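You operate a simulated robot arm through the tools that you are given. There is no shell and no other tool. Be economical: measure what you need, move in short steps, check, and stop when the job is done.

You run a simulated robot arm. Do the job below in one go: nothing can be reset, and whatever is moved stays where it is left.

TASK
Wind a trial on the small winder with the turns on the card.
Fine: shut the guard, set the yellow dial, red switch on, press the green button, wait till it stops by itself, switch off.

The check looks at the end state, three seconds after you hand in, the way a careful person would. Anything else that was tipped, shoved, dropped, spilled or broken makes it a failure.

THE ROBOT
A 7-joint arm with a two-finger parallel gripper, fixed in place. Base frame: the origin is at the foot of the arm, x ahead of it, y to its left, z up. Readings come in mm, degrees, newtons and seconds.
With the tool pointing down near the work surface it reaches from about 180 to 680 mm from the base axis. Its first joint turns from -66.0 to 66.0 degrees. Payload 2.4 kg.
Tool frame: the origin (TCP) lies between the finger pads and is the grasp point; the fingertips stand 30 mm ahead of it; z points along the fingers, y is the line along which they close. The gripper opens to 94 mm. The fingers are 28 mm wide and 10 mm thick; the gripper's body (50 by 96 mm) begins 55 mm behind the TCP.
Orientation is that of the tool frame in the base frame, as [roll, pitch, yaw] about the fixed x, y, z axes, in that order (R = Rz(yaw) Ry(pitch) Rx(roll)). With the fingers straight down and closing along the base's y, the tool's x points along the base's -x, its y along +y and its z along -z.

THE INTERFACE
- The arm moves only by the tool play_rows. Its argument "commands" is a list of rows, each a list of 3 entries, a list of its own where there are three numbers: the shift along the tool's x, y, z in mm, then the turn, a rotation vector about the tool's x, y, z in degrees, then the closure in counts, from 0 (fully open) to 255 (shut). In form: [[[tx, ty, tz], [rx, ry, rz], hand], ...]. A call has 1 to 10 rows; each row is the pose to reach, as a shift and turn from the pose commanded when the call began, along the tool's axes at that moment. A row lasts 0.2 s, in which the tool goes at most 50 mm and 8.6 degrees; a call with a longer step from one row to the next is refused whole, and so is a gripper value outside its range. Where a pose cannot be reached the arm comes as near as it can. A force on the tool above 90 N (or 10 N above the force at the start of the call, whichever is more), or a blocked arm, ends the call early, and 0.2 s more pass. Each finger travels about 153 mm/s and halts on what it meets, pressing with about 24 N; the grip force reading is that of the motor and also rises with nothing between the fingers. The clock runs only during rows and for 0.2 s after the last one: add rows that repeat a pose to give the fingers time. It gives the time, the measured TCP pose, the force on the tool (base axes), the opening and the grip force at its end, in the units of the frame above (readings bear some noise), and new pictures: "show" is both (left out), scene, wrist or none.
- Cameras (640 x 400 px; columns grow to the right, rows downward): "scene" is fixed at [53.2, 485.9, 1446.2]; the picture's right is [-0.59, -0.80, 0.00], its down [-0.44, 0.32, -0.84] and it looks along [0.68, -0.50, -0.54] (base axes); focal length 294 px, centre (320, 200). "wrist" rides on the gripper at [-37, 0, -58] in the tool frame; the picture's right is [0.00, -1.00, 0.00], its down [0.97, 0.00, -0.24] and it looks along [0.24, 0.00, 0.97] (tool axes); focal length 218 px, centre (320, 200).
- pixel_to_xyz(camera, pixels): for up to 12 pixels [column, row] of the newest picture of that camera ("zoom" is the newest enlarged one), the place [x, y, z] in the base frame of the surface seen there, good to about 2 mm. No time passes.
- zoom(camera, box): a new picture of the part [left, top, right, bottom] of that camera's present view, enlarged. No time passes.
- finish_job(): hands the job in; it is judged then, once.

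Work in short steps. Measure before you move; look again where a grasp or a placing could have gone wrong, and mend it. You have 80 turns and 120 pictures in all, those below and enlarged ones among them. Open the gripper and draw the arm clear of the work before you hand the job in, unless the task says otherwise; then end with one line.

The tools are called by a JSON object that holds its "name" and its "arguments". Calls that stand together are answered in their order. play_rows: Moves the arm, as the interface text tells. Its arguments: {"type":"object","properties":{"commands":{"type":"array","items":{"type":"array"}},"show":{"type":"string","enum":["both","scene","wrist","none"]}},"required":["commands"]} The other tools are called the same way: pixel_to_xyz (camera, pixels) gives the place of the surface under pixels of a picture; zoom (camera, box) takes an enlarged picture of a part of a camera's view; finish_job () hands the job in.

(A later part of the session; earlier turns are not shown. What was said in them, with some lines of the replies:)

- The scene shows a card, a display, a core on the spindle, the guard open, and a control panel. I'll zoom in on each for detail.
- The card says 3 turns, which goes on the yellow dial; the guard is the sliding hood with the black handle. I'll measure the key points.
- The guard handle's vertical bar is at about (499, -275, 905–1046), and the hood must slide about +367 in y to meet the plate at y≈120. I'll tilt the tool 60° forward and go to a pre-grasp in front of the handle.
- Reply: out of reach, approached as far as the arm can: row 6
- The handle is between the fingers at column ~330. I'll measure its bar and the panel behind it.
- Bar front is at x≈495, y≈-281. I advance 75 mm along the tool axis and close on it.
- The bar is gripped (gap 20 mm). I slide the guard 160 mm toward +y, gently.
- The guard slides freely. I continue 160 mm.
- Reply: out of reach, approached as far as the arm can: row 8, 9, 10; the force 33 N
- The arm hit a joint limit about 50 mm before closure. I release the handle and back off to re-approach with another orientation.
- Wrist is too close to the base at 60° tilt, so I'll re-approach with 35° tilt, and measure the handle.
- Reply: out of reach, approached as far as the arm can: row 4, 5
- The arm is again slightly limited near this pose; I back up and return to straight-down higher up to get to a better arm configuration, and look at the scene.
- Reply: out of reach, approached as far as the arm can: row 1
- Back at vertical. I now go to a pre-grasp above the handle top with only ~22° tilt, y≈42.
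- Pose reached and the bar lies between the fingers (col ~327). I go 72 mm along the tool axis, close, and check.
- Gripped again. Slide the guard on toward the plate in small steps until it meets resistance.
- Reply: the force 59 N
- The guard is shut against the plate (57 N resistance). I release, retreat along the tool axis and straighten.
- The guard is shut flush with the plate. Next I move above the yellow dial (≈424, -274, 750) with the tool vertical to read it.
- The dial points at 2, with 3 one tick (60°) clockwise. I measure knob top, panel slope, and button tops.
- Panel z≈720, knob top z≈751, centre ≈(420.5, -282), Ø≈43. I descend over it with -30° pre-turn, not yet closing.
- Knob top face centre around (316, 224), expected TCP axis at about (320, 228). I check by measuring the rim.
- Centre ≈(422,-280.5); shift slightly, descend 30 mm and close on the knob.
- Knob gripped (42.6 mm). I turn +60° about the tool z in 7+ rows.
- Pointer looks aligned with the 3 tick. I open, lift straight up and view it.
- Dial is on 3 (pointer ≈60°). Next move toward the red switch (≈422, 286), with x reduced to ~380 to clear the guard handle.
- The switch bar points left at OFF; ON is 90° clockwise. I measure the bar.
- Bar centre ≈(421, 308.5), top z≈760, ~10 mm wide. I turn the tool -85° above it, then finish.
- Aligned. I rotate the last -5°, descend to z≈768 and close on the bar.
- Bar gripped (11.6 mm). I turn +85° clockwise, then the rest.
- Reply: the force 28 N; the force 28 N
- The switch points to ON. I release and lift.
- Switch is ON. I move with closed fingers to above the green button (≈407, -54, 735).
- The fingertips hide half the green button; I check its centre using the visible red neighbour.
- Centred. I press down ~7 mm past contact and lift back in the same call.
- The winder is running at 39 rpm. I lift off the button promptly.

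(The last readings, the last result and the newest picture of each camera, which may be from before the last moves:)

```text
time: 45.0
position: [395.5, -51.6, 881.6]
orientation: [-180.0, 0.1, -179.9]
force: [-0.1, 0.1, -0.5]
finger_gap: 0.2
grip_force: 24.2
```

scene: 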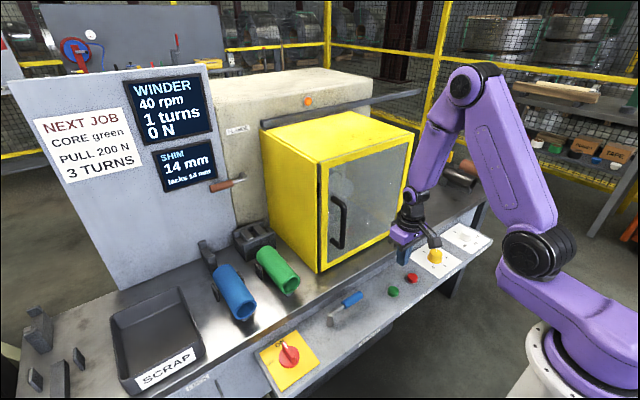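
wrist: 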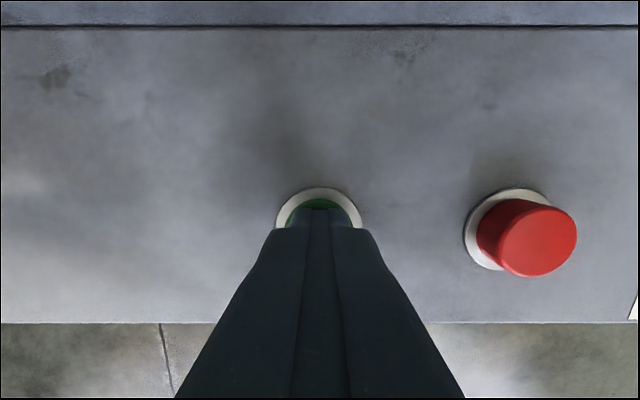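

It counts 1 turn. While it runs, I move back above the switch with the path clear of the handle.

{"name": "play_rows", "arguments": {"commands": [[[8, 36, 0], [0, 0, 0], 255], [[8, 76, 0], [0, 0, 0], 200], [[8, 116, 0], [0, 0, 0], 130], [[8, 156, 0], [0, 0, 0], 130], [[8, 196, 0], [0, 0, 0], 130], [[8, 236, 0], [0, 0, 0], 130], [[0, 276, 0], [0, 0, 0], 130], [[-8, 316, 0], [0, 0, 0], 130], [[-18, 345, 0], [0, 0, 0], 130], [[-25, 360, 0], [0, 0, 0], 130]]}}

{"name": "zoom", "arguments": {"camera": "scene", "box": [100, 60, 340, 210]}}

```text
time: 47.2
position: [421.1, 309.3, 881.1]
orientation: [-180.0, 0.0, 180.0]
force: [-0.6, 0.2, -0.5]
finger_gap: 46.0
grip_force: 0.0
```

scene: 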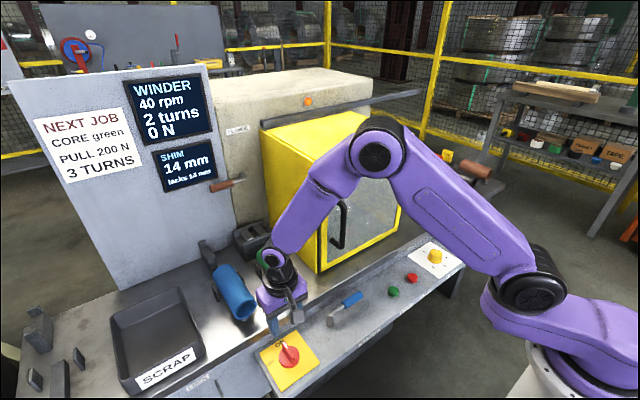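
wrist: 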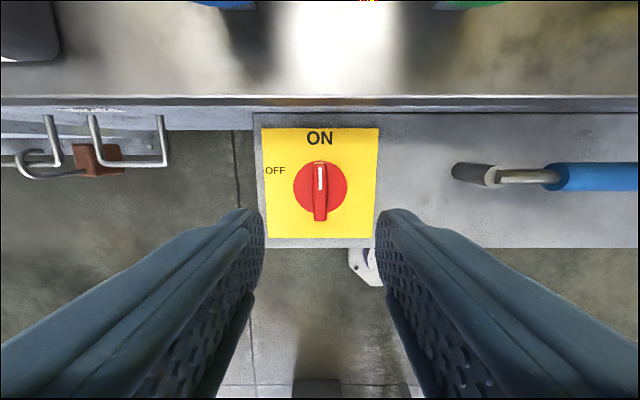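

```text
2.67 times, centred on (220, 135) of scene
```

zoom: 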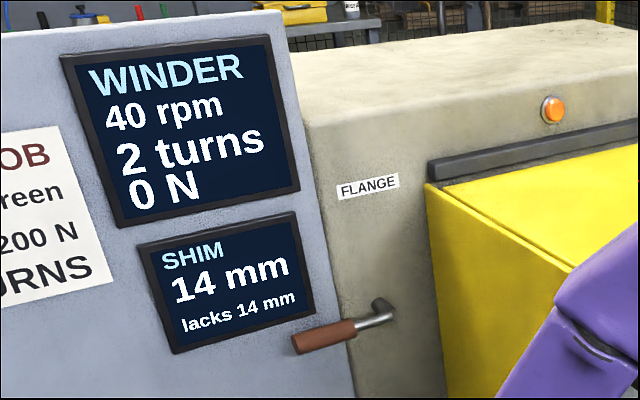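

At 2 turns, still running; I wait above the switch.

{"name": "play_rows", "arguments": {"commands": [[[0, 0, 0], [0, 0, 0], 130], [[0, 0, 0], [0, 0, 0], 130], [[0, 0, 0], [0, 0, 0], 130], [[0, 0, 0], [0, 0, 0], 130], [[0, 0, 0], [0, 0, 0], 130], [[0, 0, 0], [0, 0, 0], 130], [[0, 0, 0], [0, 0, 0], 130], [[0, 0, 0], [0, 0, 0], 130], [[0, 0, 0], [0, 0, 0], 130], [[0, 0, 0], [0, 0, 0], 130]], "show": "scene"}}

{"name": "zoom", "arguments": {"camera": "scene", "box": [100, 60, 340, 210]}}

```text
time: 49.4
position: [421.8, 309.4, 880.7]
orientation: [-180.0, 0.0, 180.0]
force: [0.4, -0.2, -0.6]
finger_gap: 45.8
grip_force: 0.1
```

scene: 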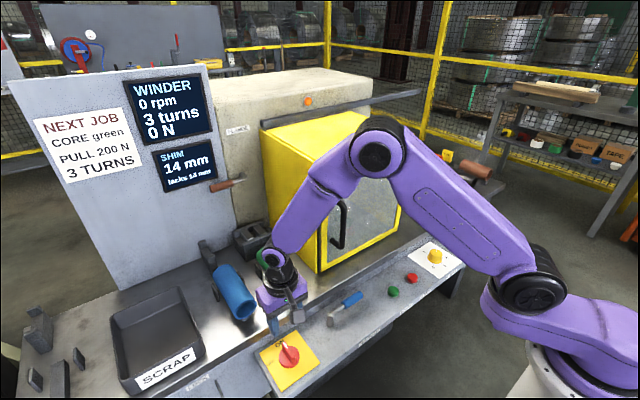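

```text
2.67 times, centred on (220, 135) of scene
```

zoom: 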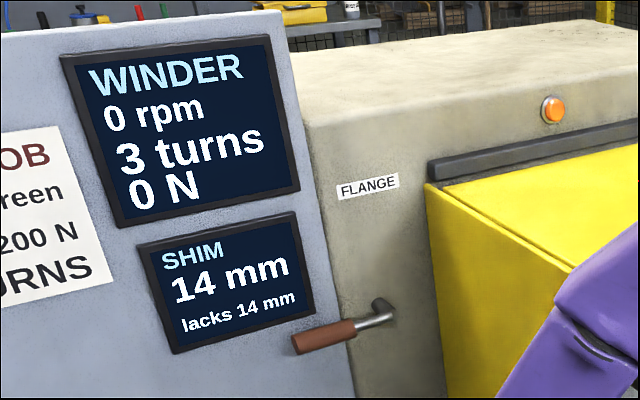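

It stopped by itself at 3 turns, 0 rpm. I descend on the bar (now along x) and grip it.

{"name": "play_rows", "arguments": {"commands": [[[0, 0, 40], [0, 0, 0], 130], [[0, 0, 75], [0, 0, 0], 130], [[0, 0, 100], [0, 0, 0], 130], [[0, 0, 112], [0, 0, 0], 130], [[0, 0, 112], [0, 0, 0], 190], [[0, 0, 112], [0, 0, 0], 240], [[0, 0, 112], [0, 0, 0], 255], [[0, 0, 112], [0, 0, 0], 255]], "show": "wrist"}}

```text
time: 51.2
position: [421.4, 310.3, 769.1]
orientation: [-179.9, 0.0, -180.0]
force: [2.1, 6.2, -13.2]
finger_gap: 11.9
grip_force: 45.0
```

wrist: 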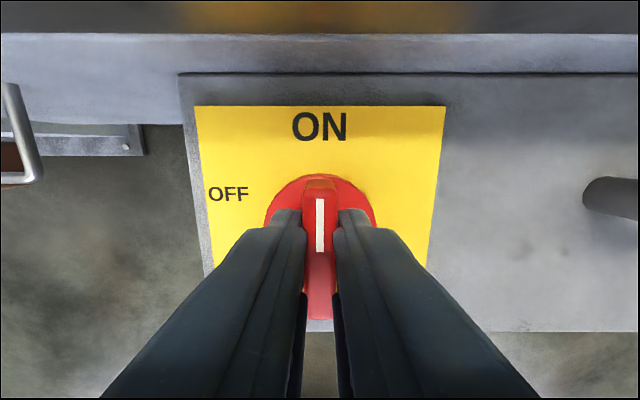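

Gripped. Turn -90° (counter-clockwise) back to OFF.

{"name": "play_rows", "arguments": {"commands": [[[0, 0, 0], [0, 0, -8.5], 255], [[0, 0, 0], [0, 0, -17], 255], [[0, 0, 0], [0, 0, -25.5], 255], [[0, 0, 0], [0, 0, -34], 255], [[0, 0, 0], [0, 0, -42.5], 255], [[0, 0, 0], [0, 0, -51], 255], [[0, 0, 0], [0, 0, -59.5], 255], [[0, 0, 0], [0, 0, -68], 255], [[0, 0, 0], [0, 0, -76.5], 255], [[0, 0, 0], [0, 0, -85], 255]], "show": "none"}}

{"name": "play_rows", "arguments": {"commands": [[[0, 0, 0], [0, 0, -5], 255], [[0, 0, 0], [0, 0, -5], 255]], "show": "wrist"}}

```text
time: 53.4
position: [419.3, 310.8, 768.3]
orientation: [179.9, -0.1, -94.6]
force: [-11.2, 20.5, -24.2]
finger_gap: 11.8
grip_force: 44.7
```

```text
time: 54.0
position: [419.5, 310.8, 768.3]
orientation: [179.9, -0.1, -89.8]
force: [-14.5, 19.6, -17.5]
finger_gap: 11.9
grip_force: 44.5
```

wrist: 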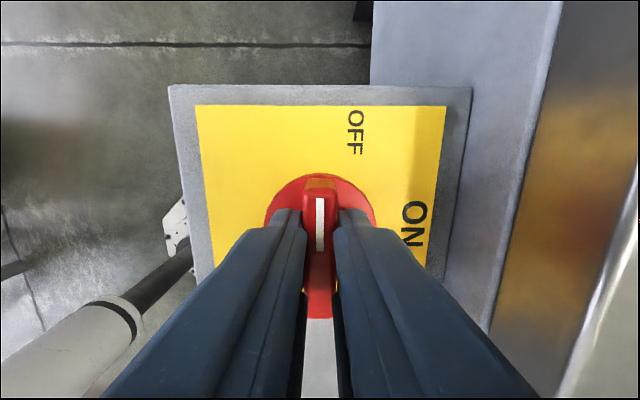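

The switch is back at its OFF position. I open to half, lift straight up, then open fully and check.

{"name": "play_rows", "arguments": {"commands": [[[0, 0, 0], [0, 0, 0], 170], [[0, 0, 0], [0, 0, 0], 130], [[0, 0, 0], [0, 0, 0], 130], [[0, 0, -35], [0, 0, 0], 130], [[0, 0, -75], [0, 0, 0], 130], [[0, 0, -120], [0, 0, 0], 60], [[40, 0, -160], [0, 0, 0], 0], [[80, 0, -190], [0, 0, 0], 0], [[80, 0, -190], [0, 0, 0], 0]]}}

{"name": "zoom", "arguments": {"camera": "scene", "box": [20, 60, 500, 382]}}

{"name": "zoom", "arguments": {"camera": "scene", "box": [240, 310, 350, 400]}}

```text
refused: row 7 steps farther than a row can; nothing moved
```

```text
1.24 times, centred on (260, 221) of scene
```

zoom: 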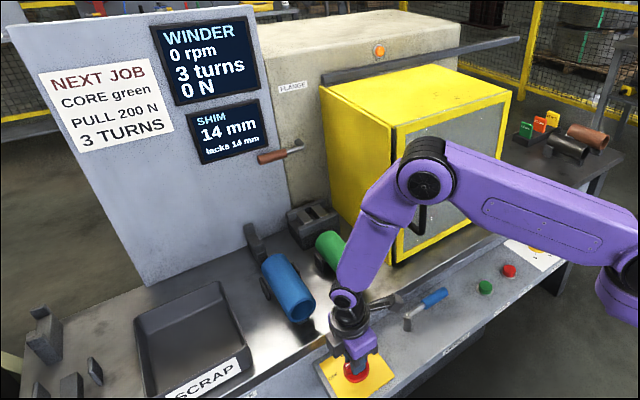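

```text
4.44 times, centred on (295, 355) of scene
```

zoom: 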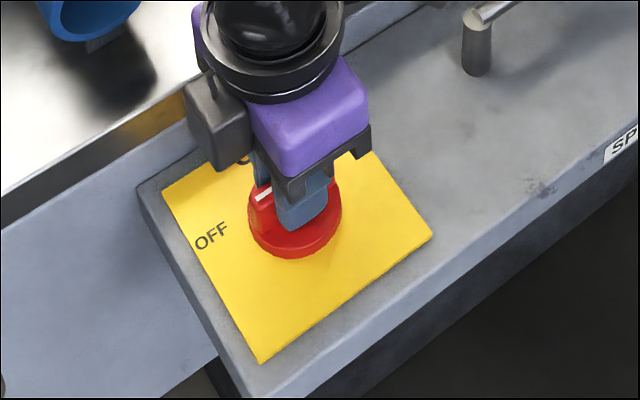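

The call was refused for too long a step; I repeat with shorter steps, going straight up.

{"name": "play_rows", "arguments": {"commands": [[[0, 0, 0], [0, 0, 0], 170], [[0, 0, 0], [0, 0, 0], 130], [[0, 0, 0], [0, 0, 0], 130], [[0, 0, -35], [0, 0, 0], 130], [[0, 0, -75], [0, 0, 0], 130], [[0, 0, -115], [0, 0, 0], 60], [[0, 0, -155], [0, 0, 0], 0], [[0, 20, -190], [0, 0, 0], 0], [[0, 40, -220], [0, 0, 0], 0], [[0, 40, -220], [0, 0, 0], 0]]}}

{"name": "zoom", "arguments": {"camera": "scene", "box": [220, 240, 500, 400]}}

```text
time: 56.2
position: [381.8, 310.3, 988.5]
orientation: [-179.9, 0.1, -89.9]
force: [0.3, 0.6, -0.3]
finger_gap: 94.0
grip_force: 0.0
```

scene: 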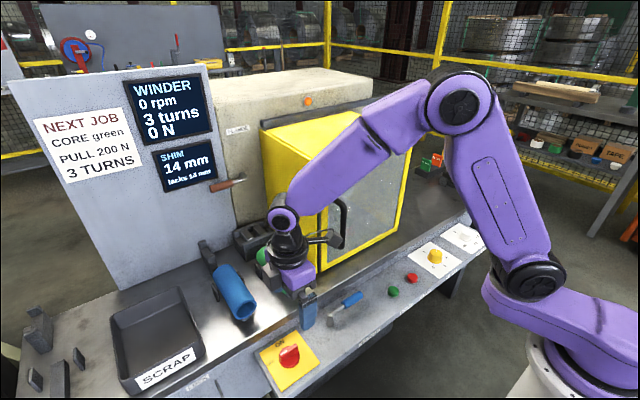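
wrist: 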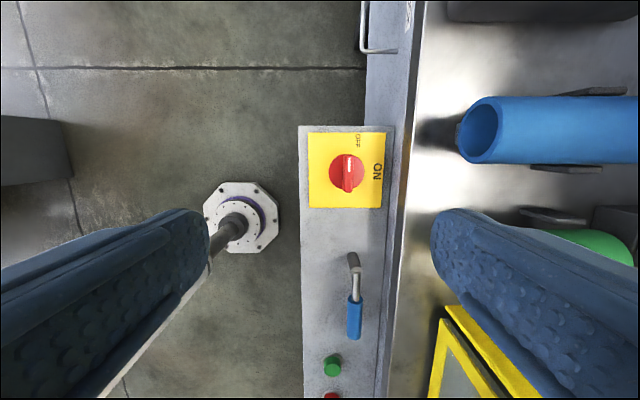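

```text
2.29 times, centred on (360, 320) of scene
```

zoom: 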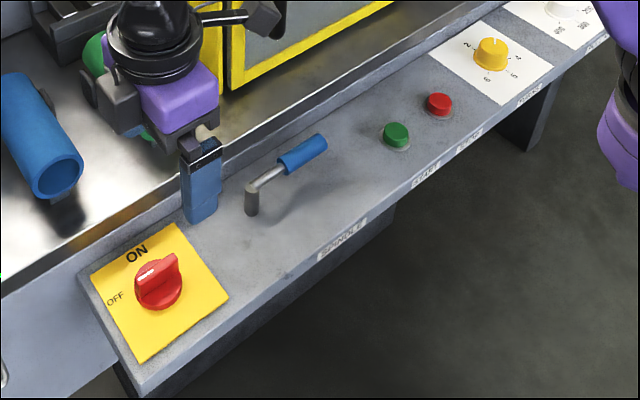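

Switch is OFF, display 3 turns / 0 rpm, dial on 3, guard shut. I draw the arm further up and clear.

{"name": "play_rows", "arguments": {"commands": [[[0, 10, -40], [0, 0, 0], 0], [[0, 20, -80], [0, 0, 0], 0], [[0, 20, -120], [0, 0, 0], 0], [[0, 20, -120], [0, 0, 0], 0]], "show": "scene"}}

```text
time: 57.2
position: [361.0, 310.0, 1109.1]
orientation: [180.0, 0.1, -90.0]
force: [0.4, 0.6, 0.0]
finger_gap: 94.2
grip_force: 0.1
```

scene: 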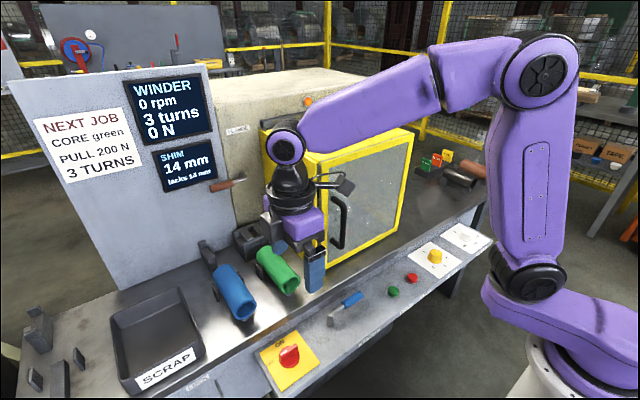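

Everything is in its final state and the arm is clear, so I hand in.

{"name": "finish_job", "arguments": {}}

```text
The job is handed in.
```

The trial is wound: with the guard shut and the yellow dial on 3, the winder stopped by itself at 3 turns, and the red switch is back at OFF.
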